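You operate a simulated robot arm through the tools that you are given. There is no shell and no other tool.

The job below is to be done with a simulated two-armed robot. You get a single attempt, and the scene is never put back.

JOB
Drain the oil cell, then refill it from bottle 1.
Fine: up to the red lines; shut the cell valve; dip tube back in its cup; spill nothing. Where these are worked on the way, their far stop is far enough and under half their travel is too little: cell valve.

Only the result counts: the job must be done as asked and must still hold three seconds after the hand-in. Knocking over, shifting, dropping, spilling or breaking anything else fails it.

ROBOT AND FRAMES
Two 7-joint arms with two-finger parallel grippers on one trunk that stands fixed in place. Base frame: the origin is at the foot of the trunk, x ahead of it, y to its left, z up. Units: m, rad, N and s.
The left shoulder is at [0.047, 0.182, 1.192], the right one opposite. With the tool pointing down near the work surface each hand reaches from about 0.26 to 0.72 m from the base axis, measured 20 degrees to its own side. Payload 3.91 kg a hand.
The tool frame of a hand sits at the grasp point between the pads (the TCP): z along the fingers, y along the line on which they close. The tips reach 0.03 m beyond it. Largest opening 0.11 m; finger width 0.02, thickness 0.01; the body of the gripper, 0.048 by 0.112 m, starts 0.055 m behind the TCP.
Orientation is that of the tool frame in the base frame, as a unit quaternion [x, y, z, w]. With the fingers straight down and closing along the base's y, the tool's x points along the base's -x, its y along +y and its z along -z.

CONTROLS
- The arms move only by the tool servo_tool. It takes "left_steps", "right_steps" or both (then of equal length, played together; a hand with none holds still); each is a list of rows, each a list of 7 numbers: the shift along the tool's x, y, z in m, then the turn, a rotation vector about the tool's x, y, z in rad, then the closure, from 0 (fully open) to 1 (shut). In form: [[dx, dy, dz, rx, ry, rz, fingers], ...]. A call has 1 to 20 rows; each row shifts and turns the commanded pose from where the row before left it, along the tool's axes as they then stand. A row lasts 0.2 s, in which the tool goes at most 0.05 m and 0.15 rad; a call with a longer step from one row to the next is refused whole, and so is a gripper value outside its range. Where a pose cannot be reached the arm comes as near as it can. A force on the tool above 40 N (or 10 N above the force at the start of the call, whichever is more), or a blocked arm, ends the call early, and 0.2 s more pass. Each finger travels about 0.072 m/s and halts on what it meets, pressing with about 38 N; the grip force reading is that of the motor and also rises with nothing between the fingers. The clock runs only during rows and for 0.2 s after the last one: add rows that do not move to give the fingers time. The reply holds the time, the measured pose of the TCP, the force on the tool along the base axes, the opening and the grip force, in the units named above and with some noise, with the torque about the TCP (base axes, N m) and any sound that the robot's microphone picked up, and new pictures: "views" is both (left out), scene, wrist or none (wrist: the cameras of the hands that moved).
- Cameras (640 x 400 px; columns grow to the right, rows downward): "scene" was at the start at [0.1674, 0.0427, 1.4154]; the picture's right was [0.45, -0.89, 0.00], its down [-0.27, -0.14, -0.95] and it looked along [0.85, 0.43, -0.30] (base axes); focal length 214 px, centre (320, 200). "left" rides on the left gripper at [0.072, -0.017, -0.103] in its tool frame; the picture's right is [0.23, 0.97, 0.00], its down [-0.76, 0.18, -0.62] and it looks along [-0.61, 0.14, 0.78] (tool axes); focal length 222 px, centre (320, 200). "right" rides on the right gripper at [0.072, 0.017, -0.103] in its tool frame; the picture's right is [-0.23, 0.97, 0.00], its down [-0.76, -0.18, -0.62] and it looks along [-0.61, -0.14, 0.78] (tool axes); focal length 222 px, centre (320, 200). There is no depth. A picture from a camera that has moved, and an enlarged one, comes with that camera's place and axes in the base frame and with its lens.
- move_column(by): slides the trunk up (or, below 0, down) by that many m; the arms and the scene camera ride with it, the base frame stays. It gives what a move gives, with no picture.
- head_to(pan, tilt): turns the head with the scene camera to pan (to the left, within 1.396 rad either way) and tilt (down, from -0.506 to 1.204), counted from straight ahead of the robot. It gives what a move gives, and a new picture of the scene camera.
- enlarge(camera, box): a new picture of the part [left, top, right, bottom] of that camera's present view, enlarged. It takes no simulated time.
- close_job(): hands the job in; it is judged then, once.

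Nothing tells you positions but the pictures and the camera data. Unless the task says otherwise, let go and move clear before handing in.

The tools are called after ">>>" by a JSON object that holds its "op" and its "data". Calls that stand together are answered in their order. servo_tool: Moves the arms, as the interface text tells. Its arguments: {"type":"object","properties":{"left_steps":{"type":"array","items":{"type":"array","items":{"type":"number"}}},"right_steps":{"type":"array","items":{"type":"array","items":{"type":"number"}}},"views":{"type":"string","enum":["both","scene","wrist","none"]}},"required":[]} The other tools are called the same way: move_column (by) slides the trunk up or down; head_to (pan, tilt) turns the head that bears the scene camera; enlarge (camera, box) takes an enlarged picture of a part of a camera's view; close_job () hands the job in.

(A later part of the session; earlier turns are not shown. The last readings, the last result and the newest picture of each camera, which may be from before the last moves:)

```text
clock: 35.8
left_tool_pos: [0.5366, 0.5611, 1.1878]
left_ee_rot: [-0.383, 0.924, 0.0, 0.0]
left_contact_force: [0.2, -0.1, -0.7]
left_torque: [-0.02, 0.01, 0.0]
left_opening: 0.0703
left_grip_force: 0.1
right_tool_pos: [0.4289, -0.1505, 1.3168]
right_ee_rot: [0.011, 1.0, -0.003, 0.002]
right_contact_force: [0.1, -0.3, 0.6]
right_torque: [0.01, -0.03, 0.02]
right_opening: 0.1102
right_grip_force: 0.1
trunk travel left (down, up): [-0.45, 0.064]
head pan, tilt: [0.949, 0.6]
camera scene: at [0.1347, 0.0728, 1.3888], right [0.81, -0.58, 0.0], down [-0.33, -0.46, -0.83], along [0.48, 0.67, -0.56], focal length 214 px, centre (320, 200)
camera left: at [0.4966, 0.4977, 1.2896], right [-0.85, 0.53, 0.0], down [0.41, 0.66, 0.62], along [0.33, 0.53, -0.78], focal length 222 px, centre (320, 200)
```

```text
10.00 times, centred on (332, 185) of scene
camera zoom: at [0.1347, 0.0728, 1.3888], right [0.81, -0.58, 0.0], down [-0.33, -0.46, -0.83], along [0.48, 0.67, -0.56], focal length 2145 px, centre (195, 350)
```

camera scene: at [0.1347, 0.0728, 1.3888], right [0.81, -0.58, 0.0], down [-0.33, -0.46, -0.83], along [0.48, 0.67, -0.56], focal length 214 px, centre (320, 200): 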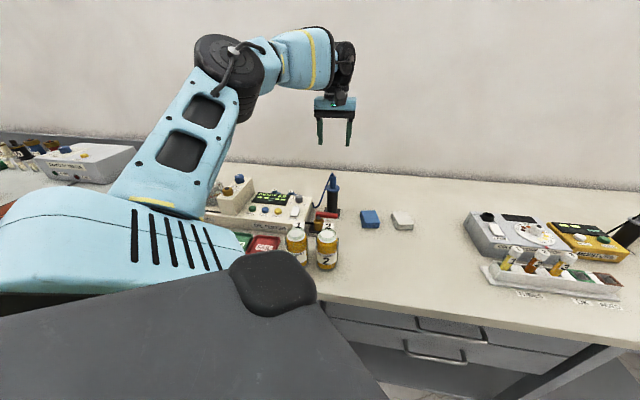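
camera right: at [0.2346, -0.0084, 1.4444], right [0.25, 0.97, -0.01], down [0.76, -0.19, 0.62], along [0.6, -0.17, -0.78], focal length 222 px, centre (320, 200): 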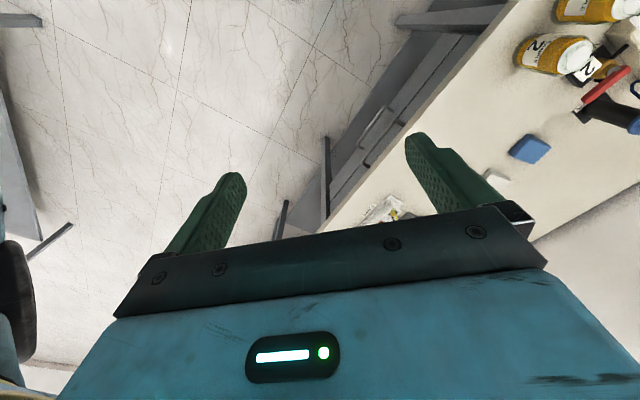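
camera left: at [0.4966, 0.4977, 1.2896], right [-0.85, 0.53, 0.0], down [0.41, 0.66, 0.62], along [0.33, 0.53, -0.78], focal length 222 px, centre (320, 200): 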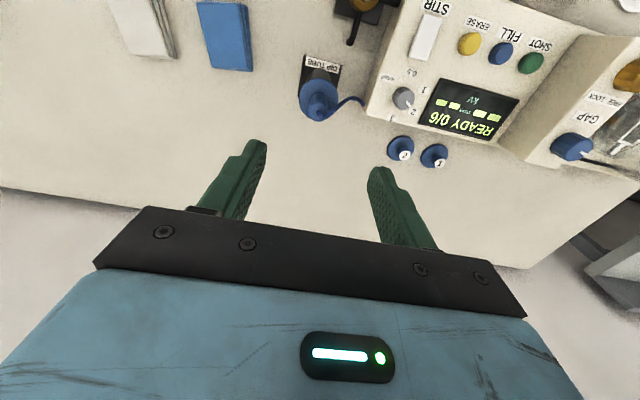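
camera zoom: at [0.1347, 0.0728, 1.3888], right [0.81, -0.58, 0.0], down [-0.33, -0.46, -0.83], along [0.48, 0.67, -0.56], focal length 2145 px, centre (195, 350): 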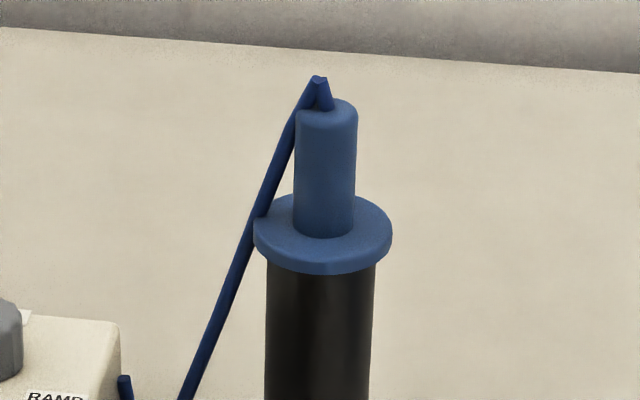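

Dip tube axis refined to about (0.535, 0.557), handle spanning z 1.011–1.057. I'll descend partway and check alignment.

>>> {"op": "servo_tool", "data": {"left_steps": [[0.0035, -0.002, 0.03, 0, 0, 0, 0.36], [0, 0, 0.03, 0, 0, 0, 0.36], [0, 0, 0.03, 0, 0, 0, 0.36], [0, 0, 0, 0, 0, 0, 0.36]], "views": "both"}}

>>> {"op": "enlarge", "data": {"camera": "left", "box": [200, 80, 440, 240]}}

>>> {"op": "enlarge", "data": {"camera": "scene", "box": [290, 110, 380, 210]}}

```text
clock: 36.8
left_tool_pos: [0.5365, 0.5598, 1.0988]
left_ee_rot: [-0.383, 0.924, 0.0, 0.0]
left_contact_force: [-0.3, 0.3, -0.1]
left_torque: [-0.02, -0.02, 0.01]
left_opening: 0.0705
left_grip_force: 0.0
right_tool_pos: [0.4288, -0.1509, 1.3171]
right_ee_rot: [0.011, 1.0, -0.003, 0.002]
right_contact_force: [1.4, -0.5, 0.3]
right_torque: [0.0, -0.02, -0.04]
right_opening: 0.11
right_grip_force: 0.0
trunk travel left (down, up): [-0.45, 0.064]
head pan, tilt: [0.949, 0.6]
camera scene: at [0.135, 0.0726, 1.3888], right [0.81, -0.58, 0.0], down [-0.33, -0.46, -0.83], along [0.48, 0.67, -0.56], focal length 214 px, centre (320, 200)
camera left: at [0.4953, 0.4961, 1.2007], right [-0.85, 0.53, 0.0], down [0.41, 0.66, 0.62], along [0.33, 0.53, -0.78], focal length 222 px, centre (320, 200)
```

scene: 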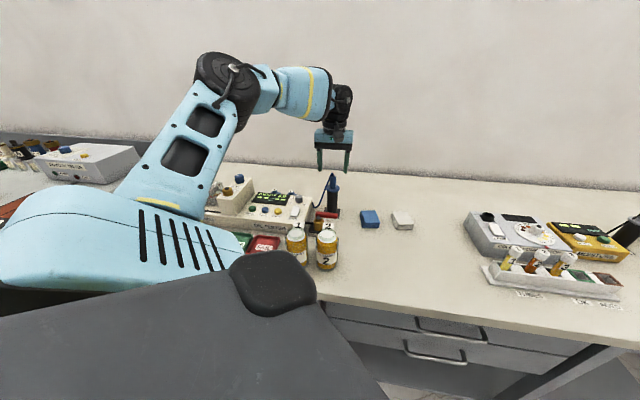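
left: 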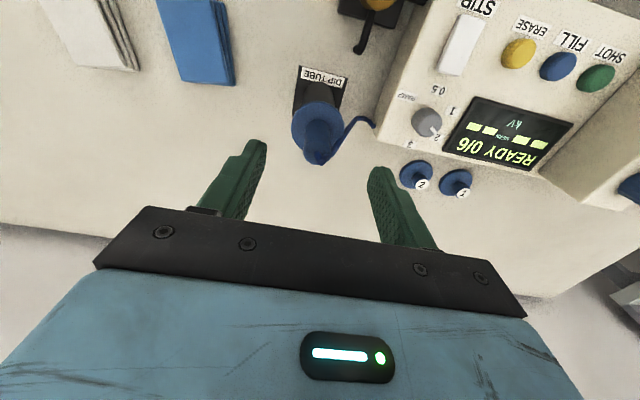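

```text
2.50 times, centred on (320, 160) of left
camera zoom: at [0.4953, 0.4961, 1.2007], right [-0.85, 0.53, 0.0], down [0.41, 0.66, 0.62], along [0.33, 0.53, -0.78], focal length 555 px, centre (320, 300)
```

zoom: 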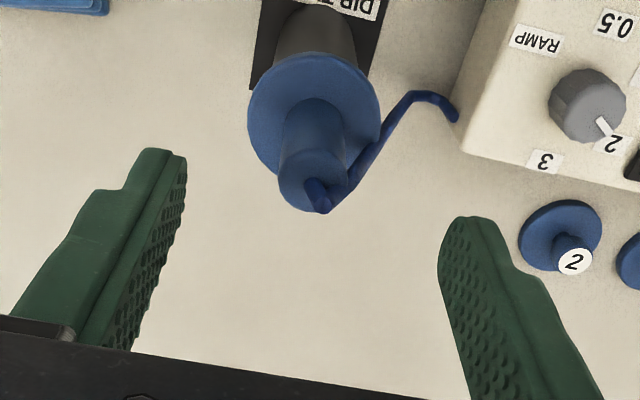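

```text
4.00 times, centred on (335, 160) of scene
camera zoom: at [0.135, 0.0726, 1.3888], right [0.81, -0.58, 0.0], down [-0.33, -0.46, -0.83], along [0.48, 0.67, -0.56], focal length 858 px, centre (260, 360)
```

zoom: 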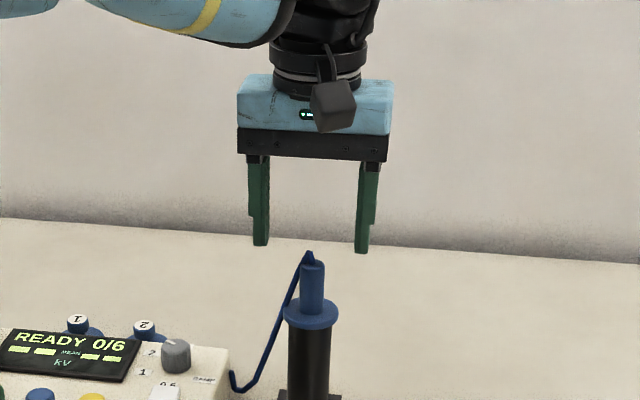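

>>> {"op": "servo_tool", "data": {"left_steps": [[0.004, -0.0015, 0.02, 0, 0, 0, 0.36], [0, 0, 0.02, 0, 0, 0, 0.36], [0, 0, 0.011, 0, 0, 0, 0.36], [0, 0, 0, 0, 0, 0, 0.36]], "views": "both"}}

>>> {"op": "enlarge", "data": {"camera": "left", "box": [200, 80, 440, 240]}}

>>> {"op": "enlarge", "data": {"camera": "scene", "box": [295, 130, 375, 220]}}

```text
clock: 37.8
left_tool_pos: [0.5341, 0.5552, 1.0486]
left_ee_rot: [-0.383, 0.924, 0.0, 0.0]
left_contact_force: [-0.2, -0.4, -0.3]
left_torque: [0.03, -0.01, 0.03]
left_opening: 0.0705
left_grip_force: 0.0
right_tool_pos: [0.4295, -0.1511, 1.3172]
right_ee_rot: [0.011, 1.0, -0.003, 0.001]
right_contact_force: [-0.6, -0.7, 0.7]
right_torque: [0.0, 0.0, 0.0]
right_opening: 0.1099
right_grip_force: 0.2
trunk travel left (down, up): [-0.45, 0.064]
head pan, tilt: [0.949, 0.6]
camera scene: at [0.1353, 0.0728, 1.3887], right [0.81, -0.58, 0.0], down [-0.33, -0.46, -0.83], along [0.48, 0.67, -0.56], focal length 214 px, centre (320, 200)
camera left: at [0.4941, 0.4922, 1.1507], right [-0.85, 0.53, 0.0], down [0.41, 0.66, 0.62], along [0.33, 0.53, -0.78], focal length 222 px, centre (320, 200)
```

scene: 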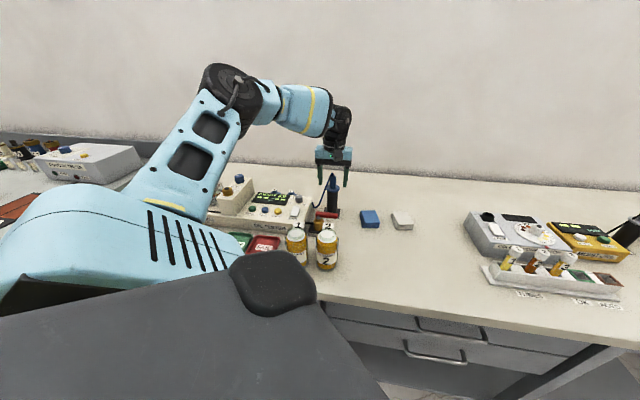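
left: 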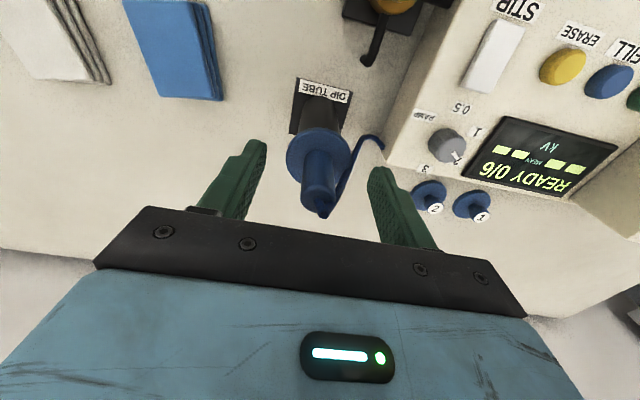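

```text
2.50 times, centred on (320, 160) of left
camera zoom: at [0.4941, 0.4922, 1.1507], right [-0.85, 0.53, 0.0], down [0.41, 0.66, 0.62], along [0.33, 0.53, -0.78], focal length 555 px, centre (320, 300)
```

zoom: 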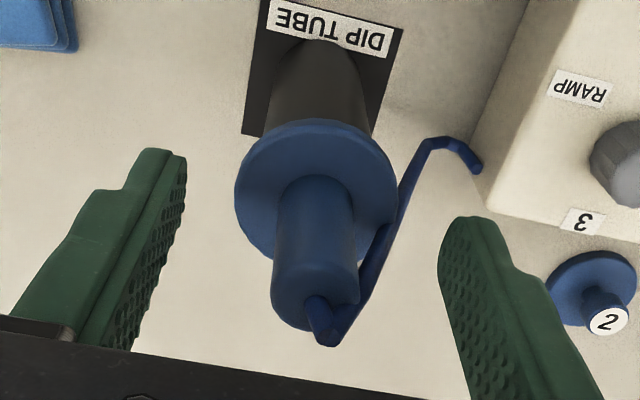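

```text
4.44 times, centred on (335, 175) of scene
camera zoom: at [0.1353, 0.0728, 1.3887], right [0.81, -0.58, 0.0], down [-0.33, -0.46, -0.83], along [0.48, 0.67, -0.56], focal length 953 px, centre (253, 311)
```

zoom: 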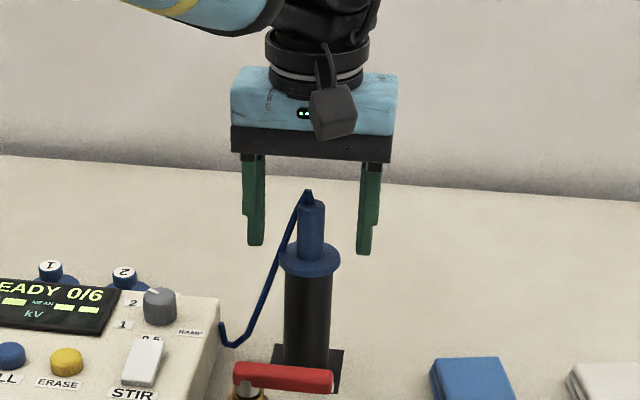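

The handle is centred between the fingers. Closing to grip it.

>>> {"op": "servo_tool", "data": {"left_steps": [[0, 0, 0, 0, 0, 0, 0.6], [0, 0, 0, 0, 0, 0, 0.8], [0, 0, 0, 0, 0, 0, 1], [0, 0, 0, 0, 0, 0, 1], [0, 0, 0, 0, 0, 0, 1]], "views": "both"}}

>>> {"op": "enlarge", "data": {"camera": "left", "box": [200, 80, 440, 240]}}

>>> {"op": "enlarge", "data": {"camera": "scene", "box": [295, 130, 375, 220]}}

```text
clock: 39.0
left_tool_pos: [0.5337, 0.5552, 1.0497]
left_ee_rot: [-0.383, 0.924, 0.0, -0.001]
left_contact_force: [-0.4, -0.2, 0.1]
left_torque: [0.0, 0.03, -0.02]
left_opening: 0.0197
left_grip_force: 38.2
right_tool_pos: [0.4283, -0.1502, 1.3164]
right_ee_rot: [0.012, 1.0, -0.002, 0.002]
right_contact_force: [0.5, -0.1, -0.7]
right_torque: [-0.01, -0.01, 0.0]
right_opening: 0.1101
right_grip_force: 0.0
trunk travel left (down, up): [-0.45, 0.064]
head pan, tilt: [0.949, 0.6]
camera scene: at [0.1354, 0.0729, 1.3887], right [0.81, -0.58, 0.0], down [-0.33, -0.46, -0.83], along [0.48, 0.67, -0.56], focal length 214 px, centre (320, 200)
camera left: at [0.4942, 0.4922, 1.1508], right [-0.85, 0.53, 0.0], down [0.41, 0.66, 0.62], along [0.33, 0.53, -0.78], focal length 222 px, centre (320, 200)
```

scene: 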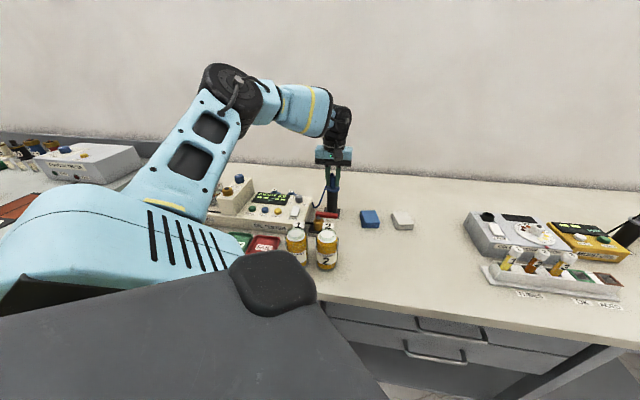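
left: 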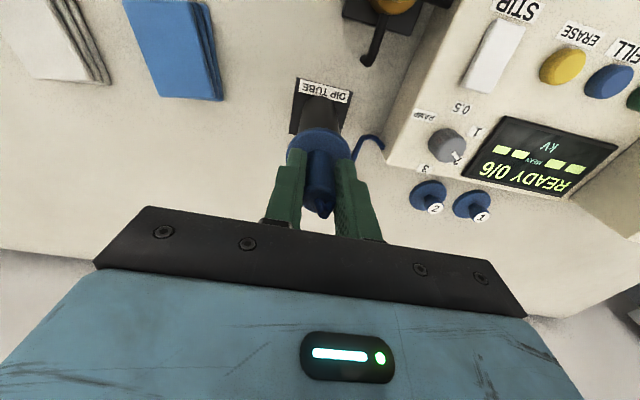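

```text
2.50 times, centred on (320, 160) of left
camera zoom: at [0.4942, 0.4922, 1.1508], right [-0.85, 0.53, 0.0], down [0.41, 0.66, 0.62], along [0.33, 0.53, -0.78], focal length 555 px, centre (320, 300)
```

zoom: 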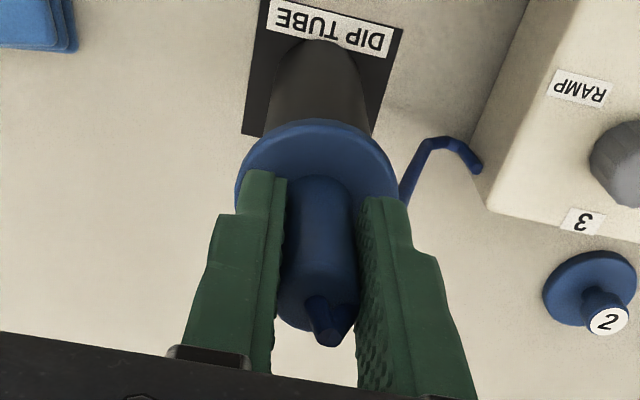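

```text
4.44 times, centred on (335, 175) of scene
camera zoom: at [0.1354, 0.0729, 1.3887], right [0.81, -0.58, 0.0], down [-0.33, -0.46, -0.83], along [0.48, 0.67, -0.56], focal length 953 px, centre (253, 311)
```

zoom: 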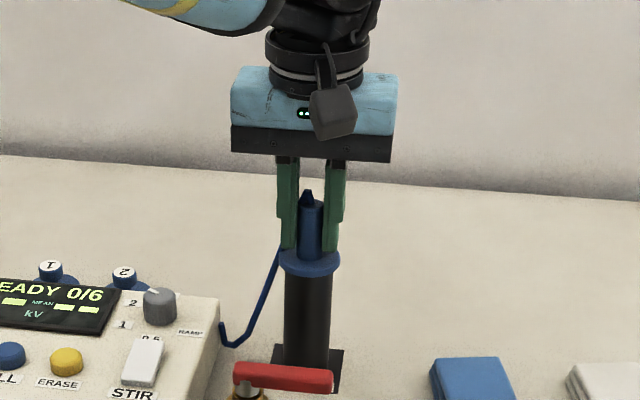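

Gripped (opening 0.0197 m). Lifting the tube straight up slowly.

>>> {"op": "servo_tool", "data": {"left_steps": [[0, 0, -0.008, 0, 0, 0, 1], [0, 0, -0.015, 0, 0, 0, 1], [0, 0, -0.02, 0, 0, 0, 1], [0, 0, -0.02, 0, 0, 0, 1], [0, 0, -0.02, 0, 0, 0, 1], [0, 0, -0.02, 0, 0, 0, 1], [0, 0, -0.02, 0, 0, 0, 1], [0, 0, 0, 0, 0, 0, 1]], "views": "both"}}

>>> {"op": "enlarge", "data": {"camera": "scene", "box": [280, 110, 380, 230]}}

```text
clock: 40.8
left_tool_pos: [0.5335, 0.5542, 1.1707]
left_ee_rot: [-0.383, 0.924, -0.001, -0.001]
left_contact_force: [0.1, 0.8, -0.2]
left_torque: [0.02, -0.01, 0.0]
left_opening: 0.0195
left_grip_force: 38.3
right_tool_pos: [0.4295, -0.1496, 1.3169]
right_ee_rot: [0.011, 1.0, -0.002, 0.002]
right_contact_force: [-0.2, -0.2, -0.2]
right_torque: [-0.02, 0.01, 0.02]
right_opening: 0.11
right_grip_force: 0.0
trunk travel left (down, up): [-0.45, 0.064]
head pan, tilt: [0.949, 0.6]
camera scene: at [0.1355, 0.0732, 1.3886], right [0.81, -0.58, 0.0], down [-0.33, -0.46, -0.82], along [0.48, 0.67, -0.57], focal length 214 px, centre (320, 200)
camera left: at [0.4939, 0.4916, 1.274], right [-0.85, 0.53, 0.0], down [0.41, 0.66, 0.62], along [0.33, 0.53, -0.78], focal length 222 px, centre (320, 200)
```

scene: 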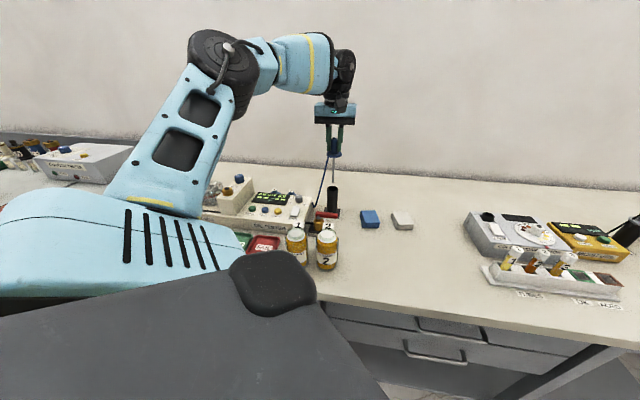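
left: 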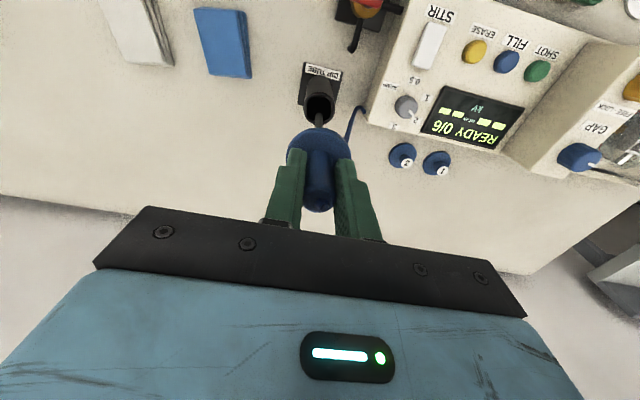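

```text
3.33 times, centred on (330, 170) of scene
camera zoom: at [0.1355, 0.0732, 1.3886], right [0.81, -0.58, 0.0], down [-0.33, -0.46, -0.82], along [0.48, 0.67, -0.57], focal length 715 px, centre (287, 300)
```

zoom: 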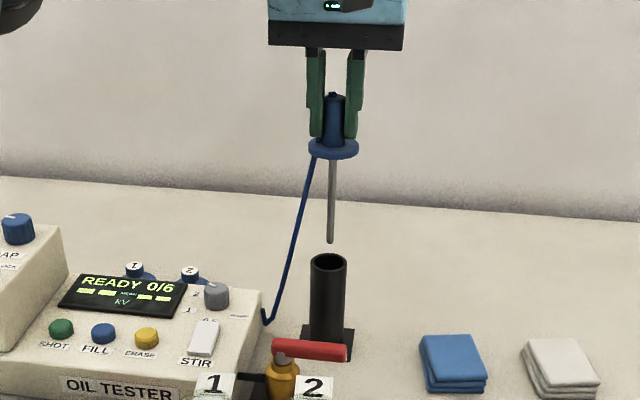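

The tube (thin rod, tip ~0.138 m below the TCP) is clear of its cup. I'll lift a bit more and carry it over bottle 1 at a safe height.

>>> {"op": "servo_tool", "data": {"left_steps": [[0, 0, -0.015, 0, 0, 0, 1], [0.008, 0.002, -0.005, 0, 0, 0, 1], [0.018, 0.0055, 0, 0, 0, 0, 1], [0.022, 0.0065, 0, 0, 0, 0, 1], [0.022, 0.0065, 0, 0, 0, 0, 1], [0.022, 0.0065, 0, 0, 0, 0, 1], [0.022, 0.0065, 0, 0, 0, 0, 1], [0.022, 0.0065, 0, 0, 0, 0, 1], [0.022, 0.0065, 0, 0, 0, 0, 1], [0.022, 0.0065, 0, 0, 0, 0, 1], [0.022, 0.0065, 0, 0, 0, 0, 1], [0.017, 0.005, 0, 0, 0, 0, 1], [0.012, 0.004, 0, 0, 0, 0, 1], [0, 0, 0, 0, 0, 0, 1]], "views": "both"}}

>>> {"op": "enlarge", "data": {"camera": "left", "box": [220, 30, 420, 230]}}

>>> {"op": "enlarge", "data": {"camera": "scene", "box": [250, 150, 370, 280]}}

```text
clock: 43.8
left_tool_pos: [0.3213, 0.4393, 1.1897]
left_ee_rot: [-0.383, 0.924, 0.0, 0.001]
left_contact_force: [0.2, -0.8, -0.7]
left_torque: [-0.01, 0.02, -0.01]
left_opening: 0.0197
left_grip_force: 38.3
right_tool_pos: [0.4288, -0.15, 1.3163]
right_ee_rot: [0.011, 1.0, -0.003, 0.002]
right_contact_force: [-0.2, -0.5, -0.6]
right_torque: [-0.01, -0.01, -0.01]
right_opening: 0.11
right_grip_force: 0.1
trunk travel left (down, up): [-0.45, 0.064]
head pan, tilt: [0.949, 0.6]
camera scene: at [0.1356, 0.0729, 1.3886], right [0.81, -0.58, 0.0], down [-0.33, -0.46, -0.82], along [0.48, 0.67, -0.57], focal length 214 px, centre (320, 200)
camera left: at [0.282, 0.3763, 1.2922], right [-0.85, 0.53, 0.0], down [0.41, 0.66, 0.62], along [0.33, 0.53, -0.78], focal length 222 px, centre (320, 200)
```

scene: 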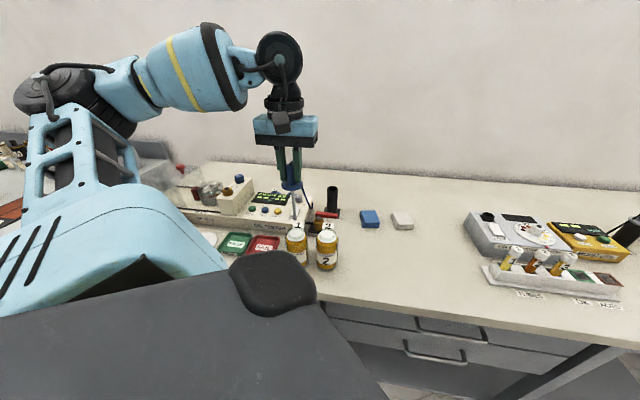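
left: 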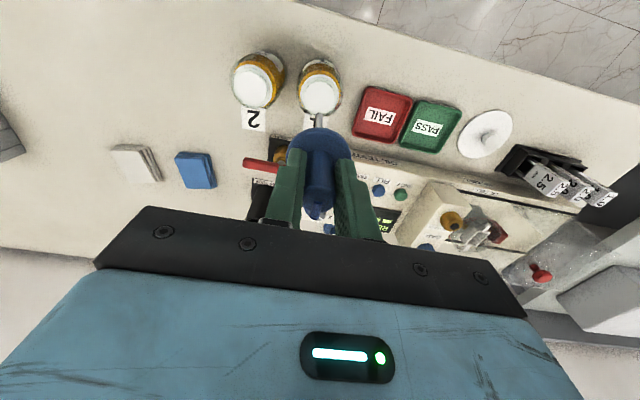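

```text
2.00 times, centred on (320, 130) of left
camera zoom: at [0.282, 0.3763, 1.2922], right [-0.85, 0.53, 0.0], down [0.41, 0.66, 0.62], along [0.33, 0.53, -0.78], focal length 444 px, centre (320, 340)
```

zoom: 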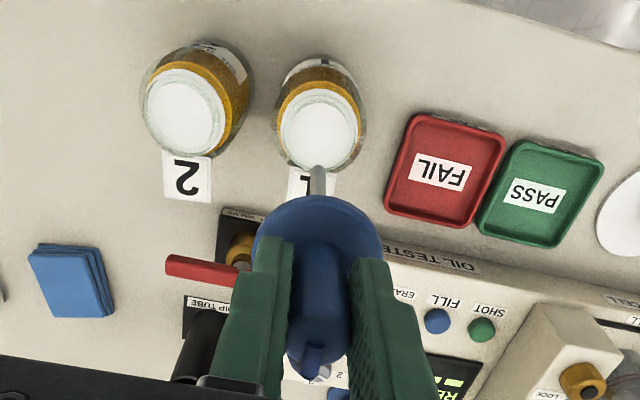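

```text
3.08 times, centred on (310, 215) of scene
camera zoom: at [0.1356, 0.0729, 1.3886], right [0.81, -0.58, 0.0], down [-0.33, -0.46, -0.82], along [0.48, 0.67, -0.57], focal length 660 px, centre (351, 154)
```

zoom: 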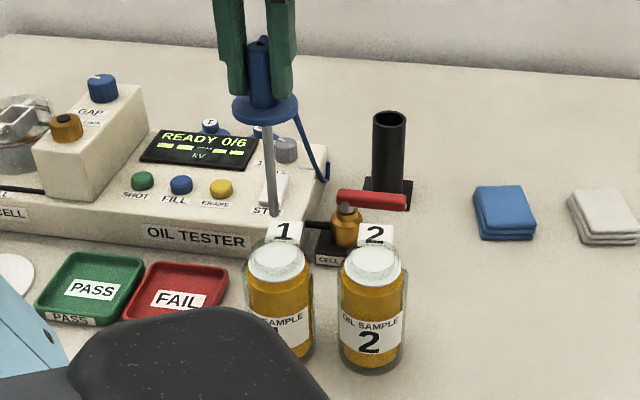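

>>> {"op": "enlarge", "data": {"camera": "left", "box": [290, 50, 350, 130]}}

>>> {"op": "enlarge", "data": {"camera": "scene", "box": [270, 180, 325, 250]}}

```text
5.00 times, centred on (320, 90) of left
camera zoom: at [0.282, 0.3763, 1.2922], right [-0.85, 0.53, 0.0], down [0.41, 0.66, 0.62], along [0.33, 0.53, -0.78], focal length 1111 px, centre (320, 750)
```

zoom: 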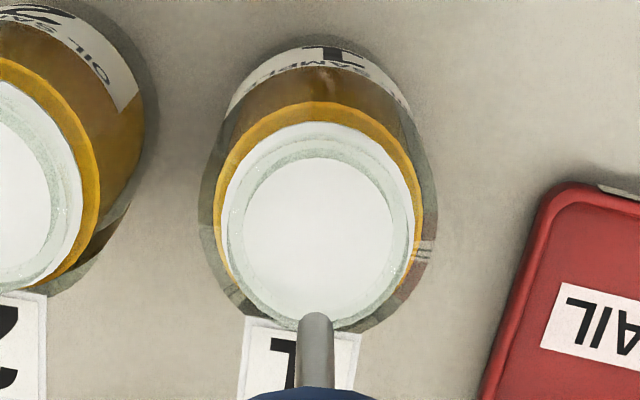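

```text
5.71 times, centred on (298, 215) of scene
camera zoom: at [0.1356, 0.0729, 1.3886], right [0.81, -0.58, 0.0], down [-0.33, -0.46, -0.82], along [0.48, 0.67, -0.57], focal length 1226 px, centre (449, 114)
```

zoom: 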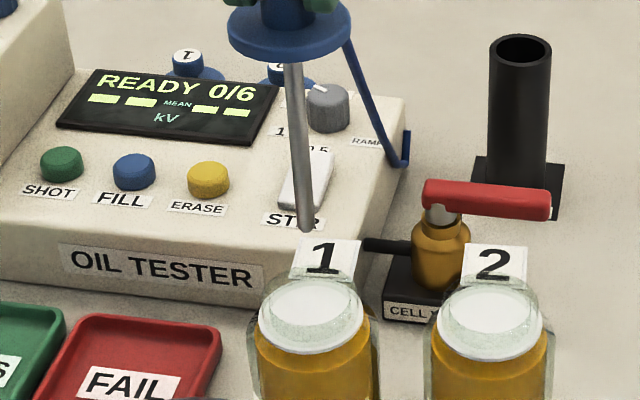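

The tube is over bottle 1; the bottle's mouth centre is at about s/n (−0.083, 0.534), so I shift 4 mm forward and descend slowly, watching force as the tip passes the white disc.

>>> {"op": "servo_tool", "data": {"left_steps": [[0.004, 0, 0.01, 0, 0, 0, 1], [0, 0, 0.012, 0, 0, 0, 1], [0, 0, 0.012, 0, 0, 0, 1], [0, 0, 0.01, 0, 0, 0, 1], [0, 0, 0.006, 0, 0, 0, 1], [0, 0, 0.006, 0, 0, 0, 1], [0, 0, 0, 0, 0, 0, 1]], "views": "both"}}

>>> {"op": "enlarge", "data": {"camera": "left", "box": [260, 20, 380, 160]}}

>>> {"op": "enlarge", "data": {"camera": "scene", "box": [270, 180, 325, 270]}}

```text
clock: 45.4
left_tool_pos: [0.3202, 0.4358, 1.1352]
left_ee_rot: [-0.383, 0.924, 0.0, -0.001]
left_contact_force: [0.4, -0.5, -0.3]
left_torque: [0.01, -0.02, 0.01]
left_opening: 0.0193
left_grip_force: 38.0
right_tool_pos: [0.4281, -0.1514, 1.3166]
right_ee_rot: [0.011, 1.0, -0.004, 0.002]
right_contact_force: [0.4, 0.2, -0.3]
right_torque: [-0.01, 0.01, -0.01]
right_opening: 0.11
right_grip_force: 0.1
trunk travel left (down, up): [-0.45, 0.064]
head pan, tilt: [0.949, 0.6]
camera scene: at [0.1353, 0.0728, 1.3887], right [0.81, -0.58, 0.0], down [-0.33, -0.46, -0.83], along [0.48, 0.67, -0.56], focal length 214 px, centre (320, 200)
camera left: at [0.2798, 0.3737, 1.2376], right [-0.85, 0.53, 0.0], down [0.41, 0.66, 0.62], along [0.33, 0.53, -0.78], focal length 222 px, centre (320, 200)
```

scene: 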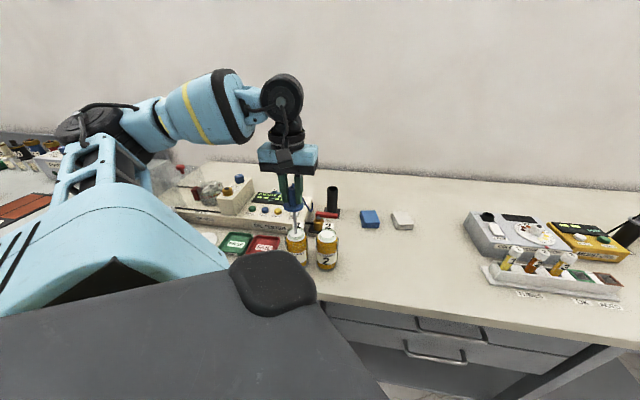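
left: 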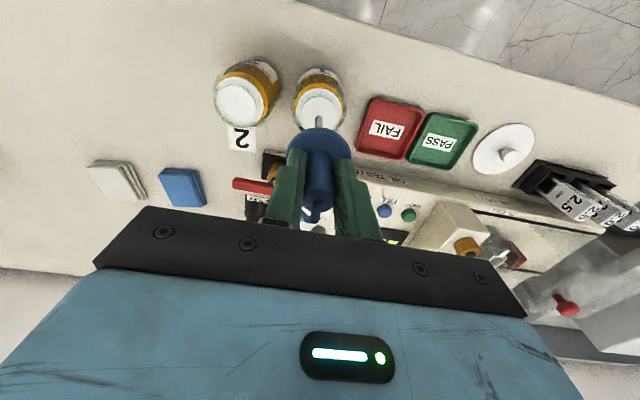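

```text
2.86 times, centred on (320, 90) of left
camera zoom: at [0.2798, 0.3737, 1.2376], right [-0.85, 0.53, 0.0], down [0.41, 0.66, 0.62], along [0.33, 0.53, -0.78], focal length 635 px, centre (320, 514)
```

zoom: 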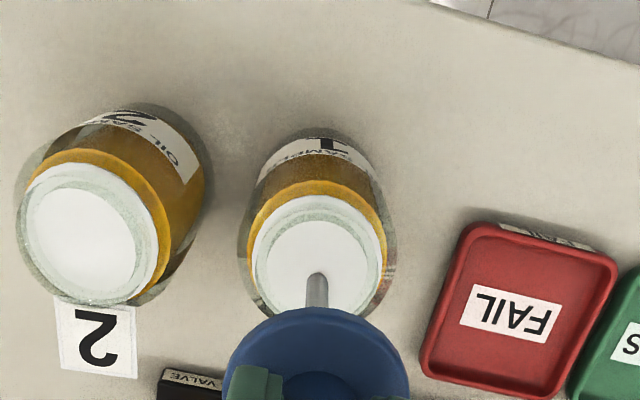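

```text
4.44 times, centred on (298, 225) of scene
camera zoom: at [0.1353, 0.0728, 1.3887], right [0.81, -0.58, 0.0], down [-0.33, -0.46, -0.83], along [0.48, 0.67, -0.56], focal length 953 px, centre (420, 89)
```

zoom: 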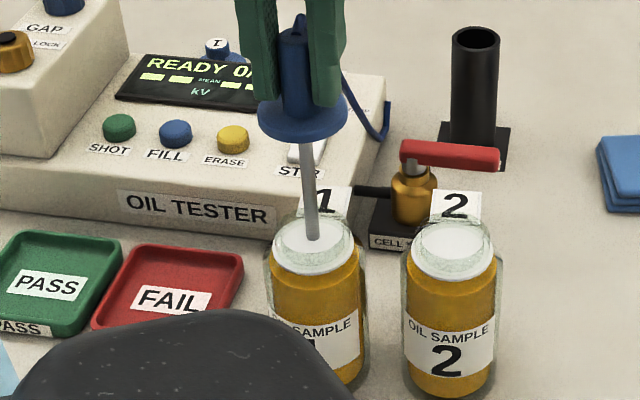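

The tip is centred in the neck. Continuing down in small steps while checking force.

>>> {"op": "servo_tool", "data": {"left_steps": [[0, 0, 0.004, 0, 0, 0, 1], [0, 0, 0.004, 0, 0, 0, 1], [0, 0, 0.004, 0, 0, 0, 1], [0, 0, 0.004, 0, 0, 0, 1]], "views": "both"}}

>>> {"op": "enlarge", "data": {"camera": "left", "box": [260, 20, 380, 160]}}

>>> {"op": "enlarge", "data": {"camera": "scene", "box": [270, 200, 325, 270]}}

```text
clock: 46.4
left_tool_pos: [0.3195, 0.4358, 1.1184]
left_ee_rot: [-0.383, 0.924, 0.0, 0.0]
left_contact_force: [-0.3, 0.1, -0.5]
left_torque: [0.02, 0.0, -0.01]
left_opening: 0.0194
left_grip_force: 38.4
right_tool_pos: [0.4296, -0.1505, 1.3163]
right_ee_rot: [0.011, 1.0, -0.002, 0.001]
right_contact_force: [-0.1, -0.4, 0.3]
right_torque: [0.04, -0.01, -0.01]
right_opening: 0.1097
right_grip_force: 0.0
trunk travel left (down, up): [-0.45, 0.064]
head pan, tilt: [0.949, 0.6]
camera scene: at [0.1354, 0.0729, 1.3887], right [0.81, -0.58, 0.0], down [-0.33, -0.46, -0.83], along [0.48, 0.67, -0.56], focal length 214 px, centre (320, 200)
camera left: at [0.2799, 0.373, 1.2214], right [-0.85, 0.53, 0.0], down [0.41, 0.66, 0.62], along [0.33, 0.53, -0.78], focal length 222 px, centre (320, 200)
```

scene: 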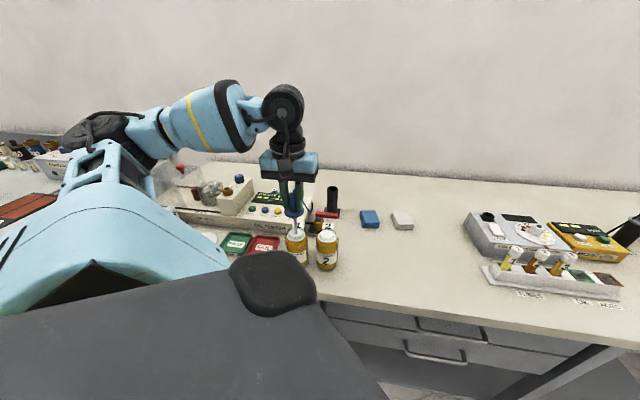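
left: 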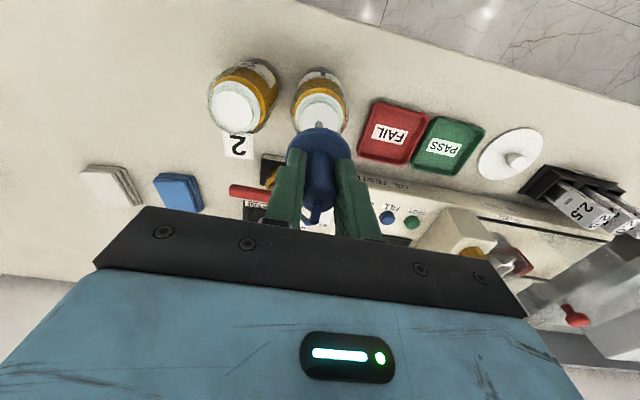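

```text
2.86 times, centred on (320, 90) of left
camera zoom: at [0.2799, 0.373, 1.2214], right [-0.85, 0.53, 0.0], down [0.41, 0.66, 0.62], along [0.33, 0.53, -0.78], focal length 635 px, centre (320, 514)
```

zoom: 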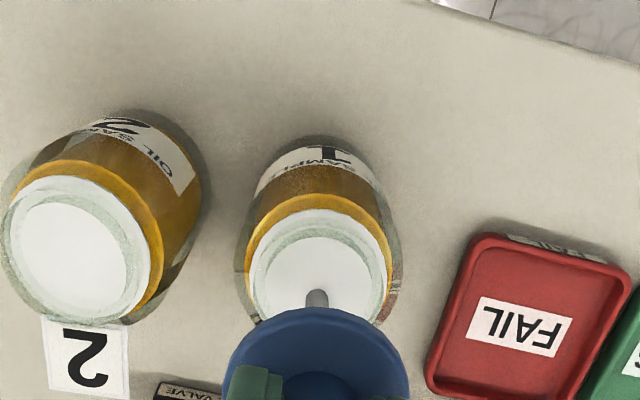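

```text
5.71 times, centred on (298, 235) of scene
camera zoom: at [0.1354, 0.0729, 1.3887], right [0.81, -0.58, 0.0], down [-0.33, -0.46, -0.83], along [0.48, 0.67, -0.56], focal length 1226 px, centre (449, 0)
```

zoom: 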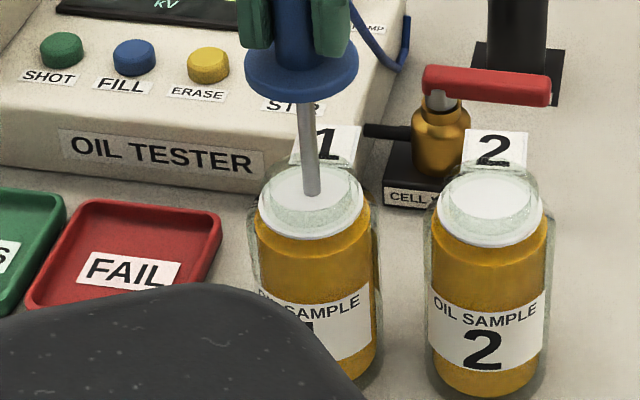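

No resistance: the tip passes through the white disc. Continuing down until the flange nears the neck rim.

>>> {"op": "servo_tool", "data": {"left_steps": [[0, 0, 0.007, 0, 0, 0, 1], [0, 0, 0.007, 0, 0, 0, 1], [0, 0, 0.007, 0, 0, 0, 1], [0, 0, 0.006, 0, 0, 0, 1], [0, 0, 0.006, 0, 0, 0, 1], [0, 0, 0, 0, 0, 0, 1]], "views": "both"}}

>>> {"op": "enlarge", "data": {"camera": "left", "box": [260, 20, 380, 160]}}

>>> {"op": "enlarge", "data": {"camera": "scene", "box": [270, 200, 325, 270]}}

```text
clock: 47.8
left_tool_pos: [0.3204, 0.4362, 1.0869]
left_ee_rot: [-0.382, 0.924, 0.0, 0.001]
left_contact_force: [1.0, 0.5, -0.8]
left_torque: [0.02, 0.03, 0.0]
left_opening: 0.0194
left_grip_force: 37.9
right_tool_pos: [0.4289, -0.1507, 1.317]
right_ee_rot: [0.011, 1.0, -0.003, 0.002]
right_contact_force: [-0.4, 0.1, 0.5]
right_torque: [0.01, -0.01, 0.01]
right_opening: 0.11
right_grip_force: 0.1
trunk travel left (down, up): [-0.45, 0.064]
head pan, tilt: [0.949, 0.6]
camera scene: at [0.1354, 0.0729, 1.3887], right [0.81, -0.58, 0.0], down [-0.33, -0.46, -0.83], along [0.48, 0.67, -0.56], focal length 214 px, centre (320, 200)
camera left: at [0.2804, 0.373, 1.1888], right [-0.85, 0.53, 0.0], down [0.41, 0.66, 0.62], along [0.33, 0.53, -0.78], focal length 222 px, centre (320, 200)
```

scene: 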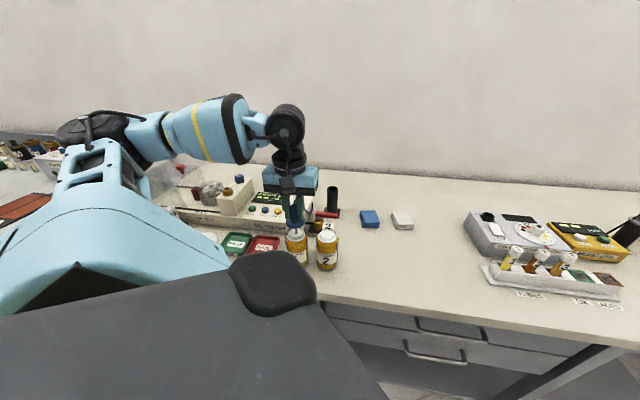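
left: 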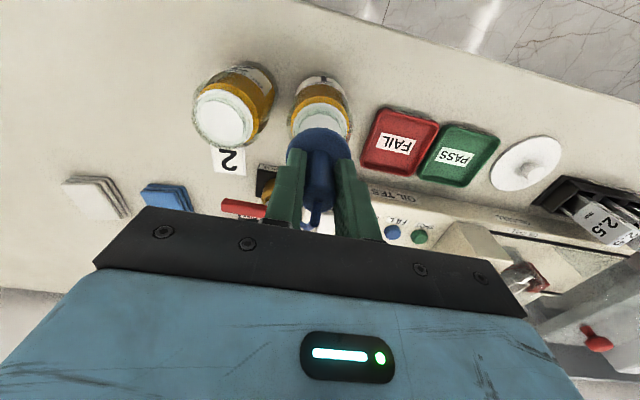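

```text
2.86 times, centred on (320, 90) of left
camera zoom: at [0.2804, 0.373, 1.1888], right [-0.85, 0.53, 0.0], down [0.41, 0.66, 0.62], along [0.33, 0.53, -0.78], focal length 635 px, centre (320, 514)
```

zoom: 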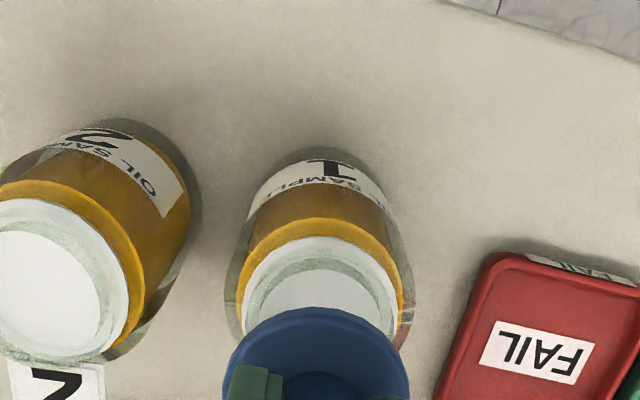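

```text
5.71 times, centred on (298, 235) of scene
camera zoom: at [0.1354, 0.0729, 1.3887], right [0.81, -0.58, 0.0], down [-0.33, -0.46, -0.83], along [0.48, 0.67, -0.56], focal length 1226 px, centre (449, 0)
```

zoom: 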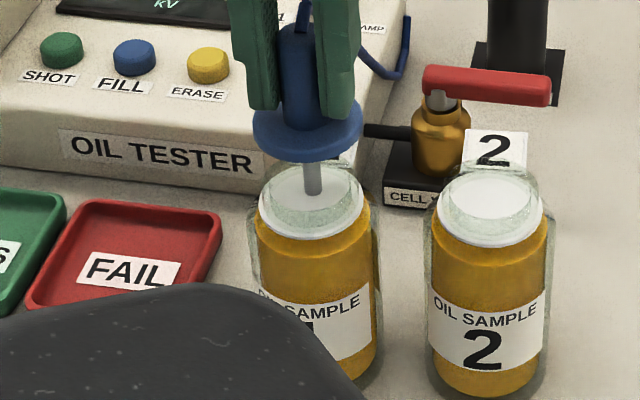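

Flange is close above the rim. Lowering in 3 mm steps to seat it.

>>> {"op": "servo_tool", "data": {"left_steps": [[0, 0, 0.004, 0, 0, 0, 1], [0, 0, 0.004, 0, 0, 0, 1], [0, 0, 0.004, 0, 0, 0, 1], [0, 0, 0.003, 0, 0, 0, 1], [0, 0, 0.003, 0, 0, 0, 1], [0, 0, 0, 0, 0, 0, 1]], "views": "both"}}

>>> {"op": "enlarge", "data": {"camera": "scene", "box": [270, 200, 325, 270]}}

```text
clock: 49.2
left_tool_pos: [0.3191, 0.4365, 1.0683]
left_ee_rot: [-0.382, 0.924, 0.0, 0.0]
left_contact_force: [0.8, -0.2, -0.8]
left_torque: [0.04, 0.0, 0.01]
left_opening: 0.0195
left_grip_force: 38.4
right_tool_pos: [0.43, -0.1506, 1.3162]
right_ee_rot: [0.011, 1.0, -0.002, 0.002]
right_contact_force: [0.1, 0.1, -0.8]
right_torque: [0.01, -0.01, 0.0]
right_opening: 0.1101
right_grip_force: 0.2
trunk travel left (down, up): [-0.45, 0.064]
head pan, tilt: [0.949, 0.6]
camera scene: at [0.1355, 0.0729, 1.3887], right [0.81, -0.58, 0.0], down [-0.33, -0.46, -0.83], along [0.48, 0.67, -0.56], focal length 214 px, centre (320, 200)
camera left: at [0.2794, 0.3736, 1.1706], right [-0.85, 0.53, 0.0], down [0.41, 0.66, 0.62], along [0.33, 0.53, -0.78], focal length 222 px, centre (320, 200)
```

scene: 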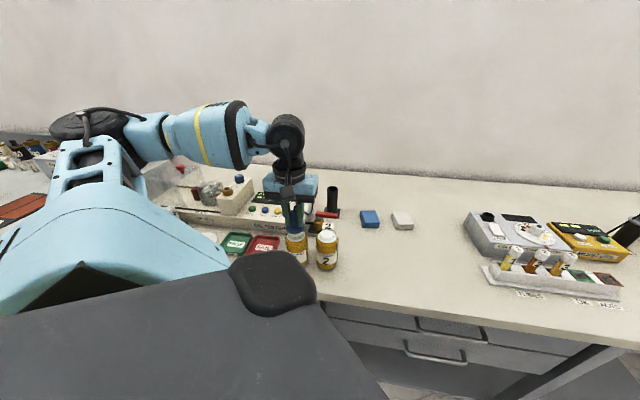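
left: 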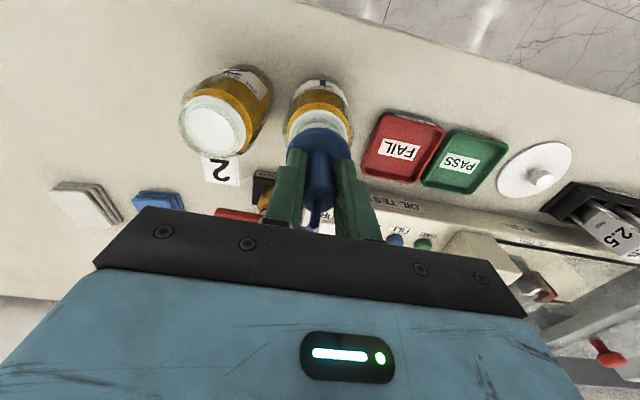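

```text
5.71 times, centred on (298, 235) of scene
camera zoom: at [0.1355, 0.0729, 1.3887], right [0.81, -0.58, 0.0], down [-0.33, -0.46, -0.83], along [0.48, 0.67, -0.56], focal length 1226 px, centre (449, 0)
```

zoom: 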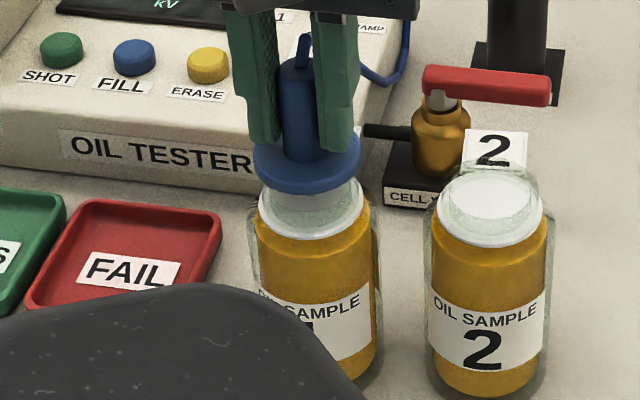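

>>> {"op": "servo_tool", "data": {"left_steps": [[0, 0, 0.002, 0, 0, 0, 1], [0, 0, 0.002, 0, 0, 0, 1], [0, 0, 0.002, 0, 0, 0, 1], [0, 0, 0.002, 0, 0, 0, 1], [0, 0, 0, 0, 0, 0, 1]], "views": "scene"}}

>>> {"op": "enlarge", "data": {"camera": "scene", "box": [275, 205, 320, 250]}}

```text
clock: 50.4
left_tool_pos: [0.3196, 0.4364, 1.062]
left_ee_rot: [-0.383, 0.924, 0.0, 0.0]
left_contact_force: [0.7, 0.1, -0.6]
left_torque: [0.01, -0.03, -0.02]
left_opening: 0.0192
left_grip_force: 38.1
right_tool_pos: [0.43, -0.1509, 1.317]
right_ee_rot: [0.012, 1.0, -0.003, 0.003]
right_contact_force: [-0.2, -0.6, -0.2]
right_torque: [-0.02, -0.02, 0.01]
right_opening: 0.11
right_grip_force: 0.1
trunk travel left (down, up): [-0.45, 0.064]
head pan, tilt: [0.949, 0.6]
camera scene: at [0.1354, 0.0729, 1.3887], right [0.81, -0.58, 0.0], down [-0.33, -0.46, -0.83], along [0.48, 0.67, -0.56], focal length 214 px, centre (320, 200)
```

scene: 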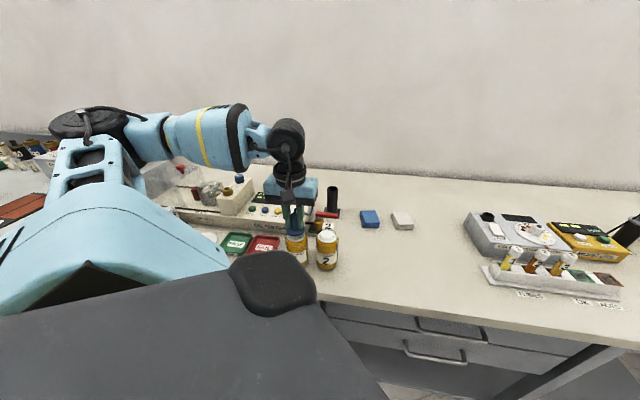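

```text
8.89 times, centred on (298, 228) of scene
camera zoom: at [0.1354, 0.0729, 1.3887], right [0.81, -0.58, 0.0], down [-0.33, -0.46, -0.83], along [0.48, 0.67, -0.56], focal length 1906 px, centre (520, -44)
```

zoom: 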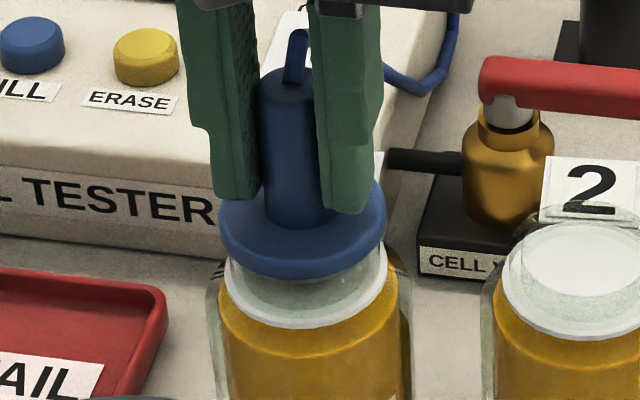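

>>> {"op": "servo_tool", "data": {"left_steps": [[0, 0, 0.002, 0, 0, 0, 1], [0, 0, 0.002, 0, 0, 0, 1], [0, 0, 0.002, 0, 0, 0, 1], [0, 0, 0.002, 0, 0, 0, 1], [0, 0, 0, 0, 0, 0, 1]], "views": "scene"}}

>>> {"op": "enlarge", "data": {"camera": "scene", "box": [275, 205, 320, 250]}}

```text
clock: 51.6
left_tool_pos: [0.319, 0.437, 1.0551]
left_ee_rot: [-0.383, 0.924, 0.001, 0.003]
left_contact_force: [2.0, 4.9, 34.0]
left_torque: [0.31, -0.15, 0.0]
left_opening: 0.0197
left_grip_force: 38.2
right_tool_pos: [0.4276, -0.1517, 1.3178]
right_ee_rot: [0.011, 1.0, -0.001, 0.003]
right_contact_force: [0.5, 0.5, 0.1]
right_torque: [0.05, 0.01, -0.04]
right_opening: 0.11
right_grip_force: 0.0
trunk travel left (down, up): [-0.45, 0.064]
head pan, tilt: [0.949, 0.6]
camera scene: at [0.1337, 0.0712, 1.3891], right [0.81, -0.58, 0.0], down [-0.33, -0.46, -0.83], along [0.48, 0.67, -0.56], focal length 214 px, centre (320, 200)
```

scene: 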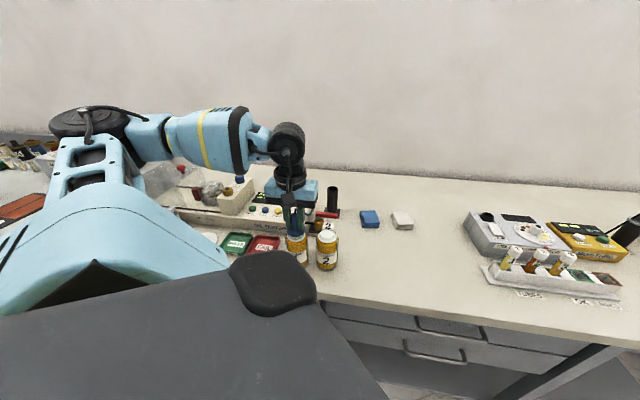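

```text
8.89 times, centred on (298, 228) of scene
camera zoom: at [0.1337, 0.0712, 1.3891], right [0.81, -0.58, 0.0], down [-0.33, -0.46, -0.83], along [0.48, 0.67, -0.56], focal length 1906 px, centre (520, -44)
```

zoom: 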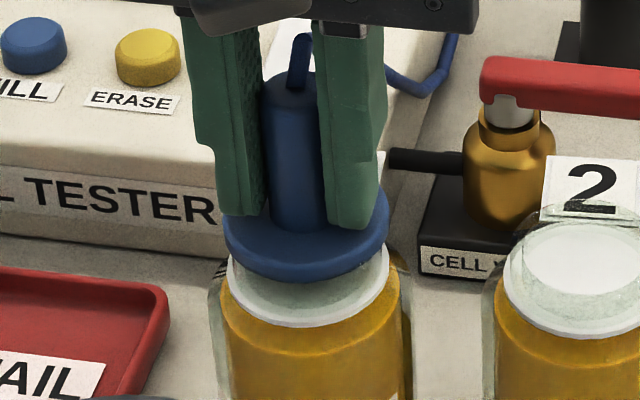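

The flange is seated on the rim (34 N). I'll relieve the force, open the fingers gently and check that the tube stays put.

>>> {"op": "servo_tool", "data": {"left_steps": [[0, 0, -0.002, 0, 0, 0, 1], [0, 0, -0.001, 0, 0, 0, 1], [0, 0, 0, 0, 0, 0, 1]], "views": "none"}}

```text
clock: 52.4
left_tool_pos: [0.3198, 0.437, 1.0547]
left_ee_rot: [-0.382, 0.924, 0.0, -0.001]
left_contact_force: [3.2, 3.8, 11.8]
left_torque: [0.31, -0.29, 0.04]
left_opening: 0.0196
left_grip_force: 37.7
right_tool_pos: [0.4289, -0.1515, 1.3167]
right_ee_rot: [0.011, 1.0, -0.002, 0.002]
right_contact_force: [0.7, 0.8, 0.4]
right_torque: [-0.01, 0.05, 0.0]
right_opening: 0.1099
right_grip_force: 0.0
trunk travel left (down, up): [-0.45, 0.064]
head pan, tilt: [0.949, 0.6]
```

>>> {"op": "servo_tool", "data": {"left_steps": [[0, 0, -0.001, 0, 0, 0, 1], [0, 0, 0, 0, 0, 0, 1]], "views": "none"}}

```text
clock: 53.0
left_tool_pos: [0.3187, 0.4365, 1.0549]
left_ee_rot: [-0.382, 0.924, 0.0, -0.003]
left_contact_force: [-0.3, 1.0, -0.1]
left_torque: [-0.02, 0.04, -0.01]
left_opening: 0.0197
left_grip_force: 37.9
right_tool_pos: [0.4297, -0.1502, 1.3164]
right_ee_rot: [0.012, 1.0, -0.003, 0.001]
right_contact_force: [-0.1, 0.2, -0.8]
right_torque: [0.01, -0.03, -0.01]
right_opening: 0.11
right_grip_force: 0.1
trunk travel left (down, up): [-0.45, 0.064]
head pan, tilt: [0.949, 0.6]
```

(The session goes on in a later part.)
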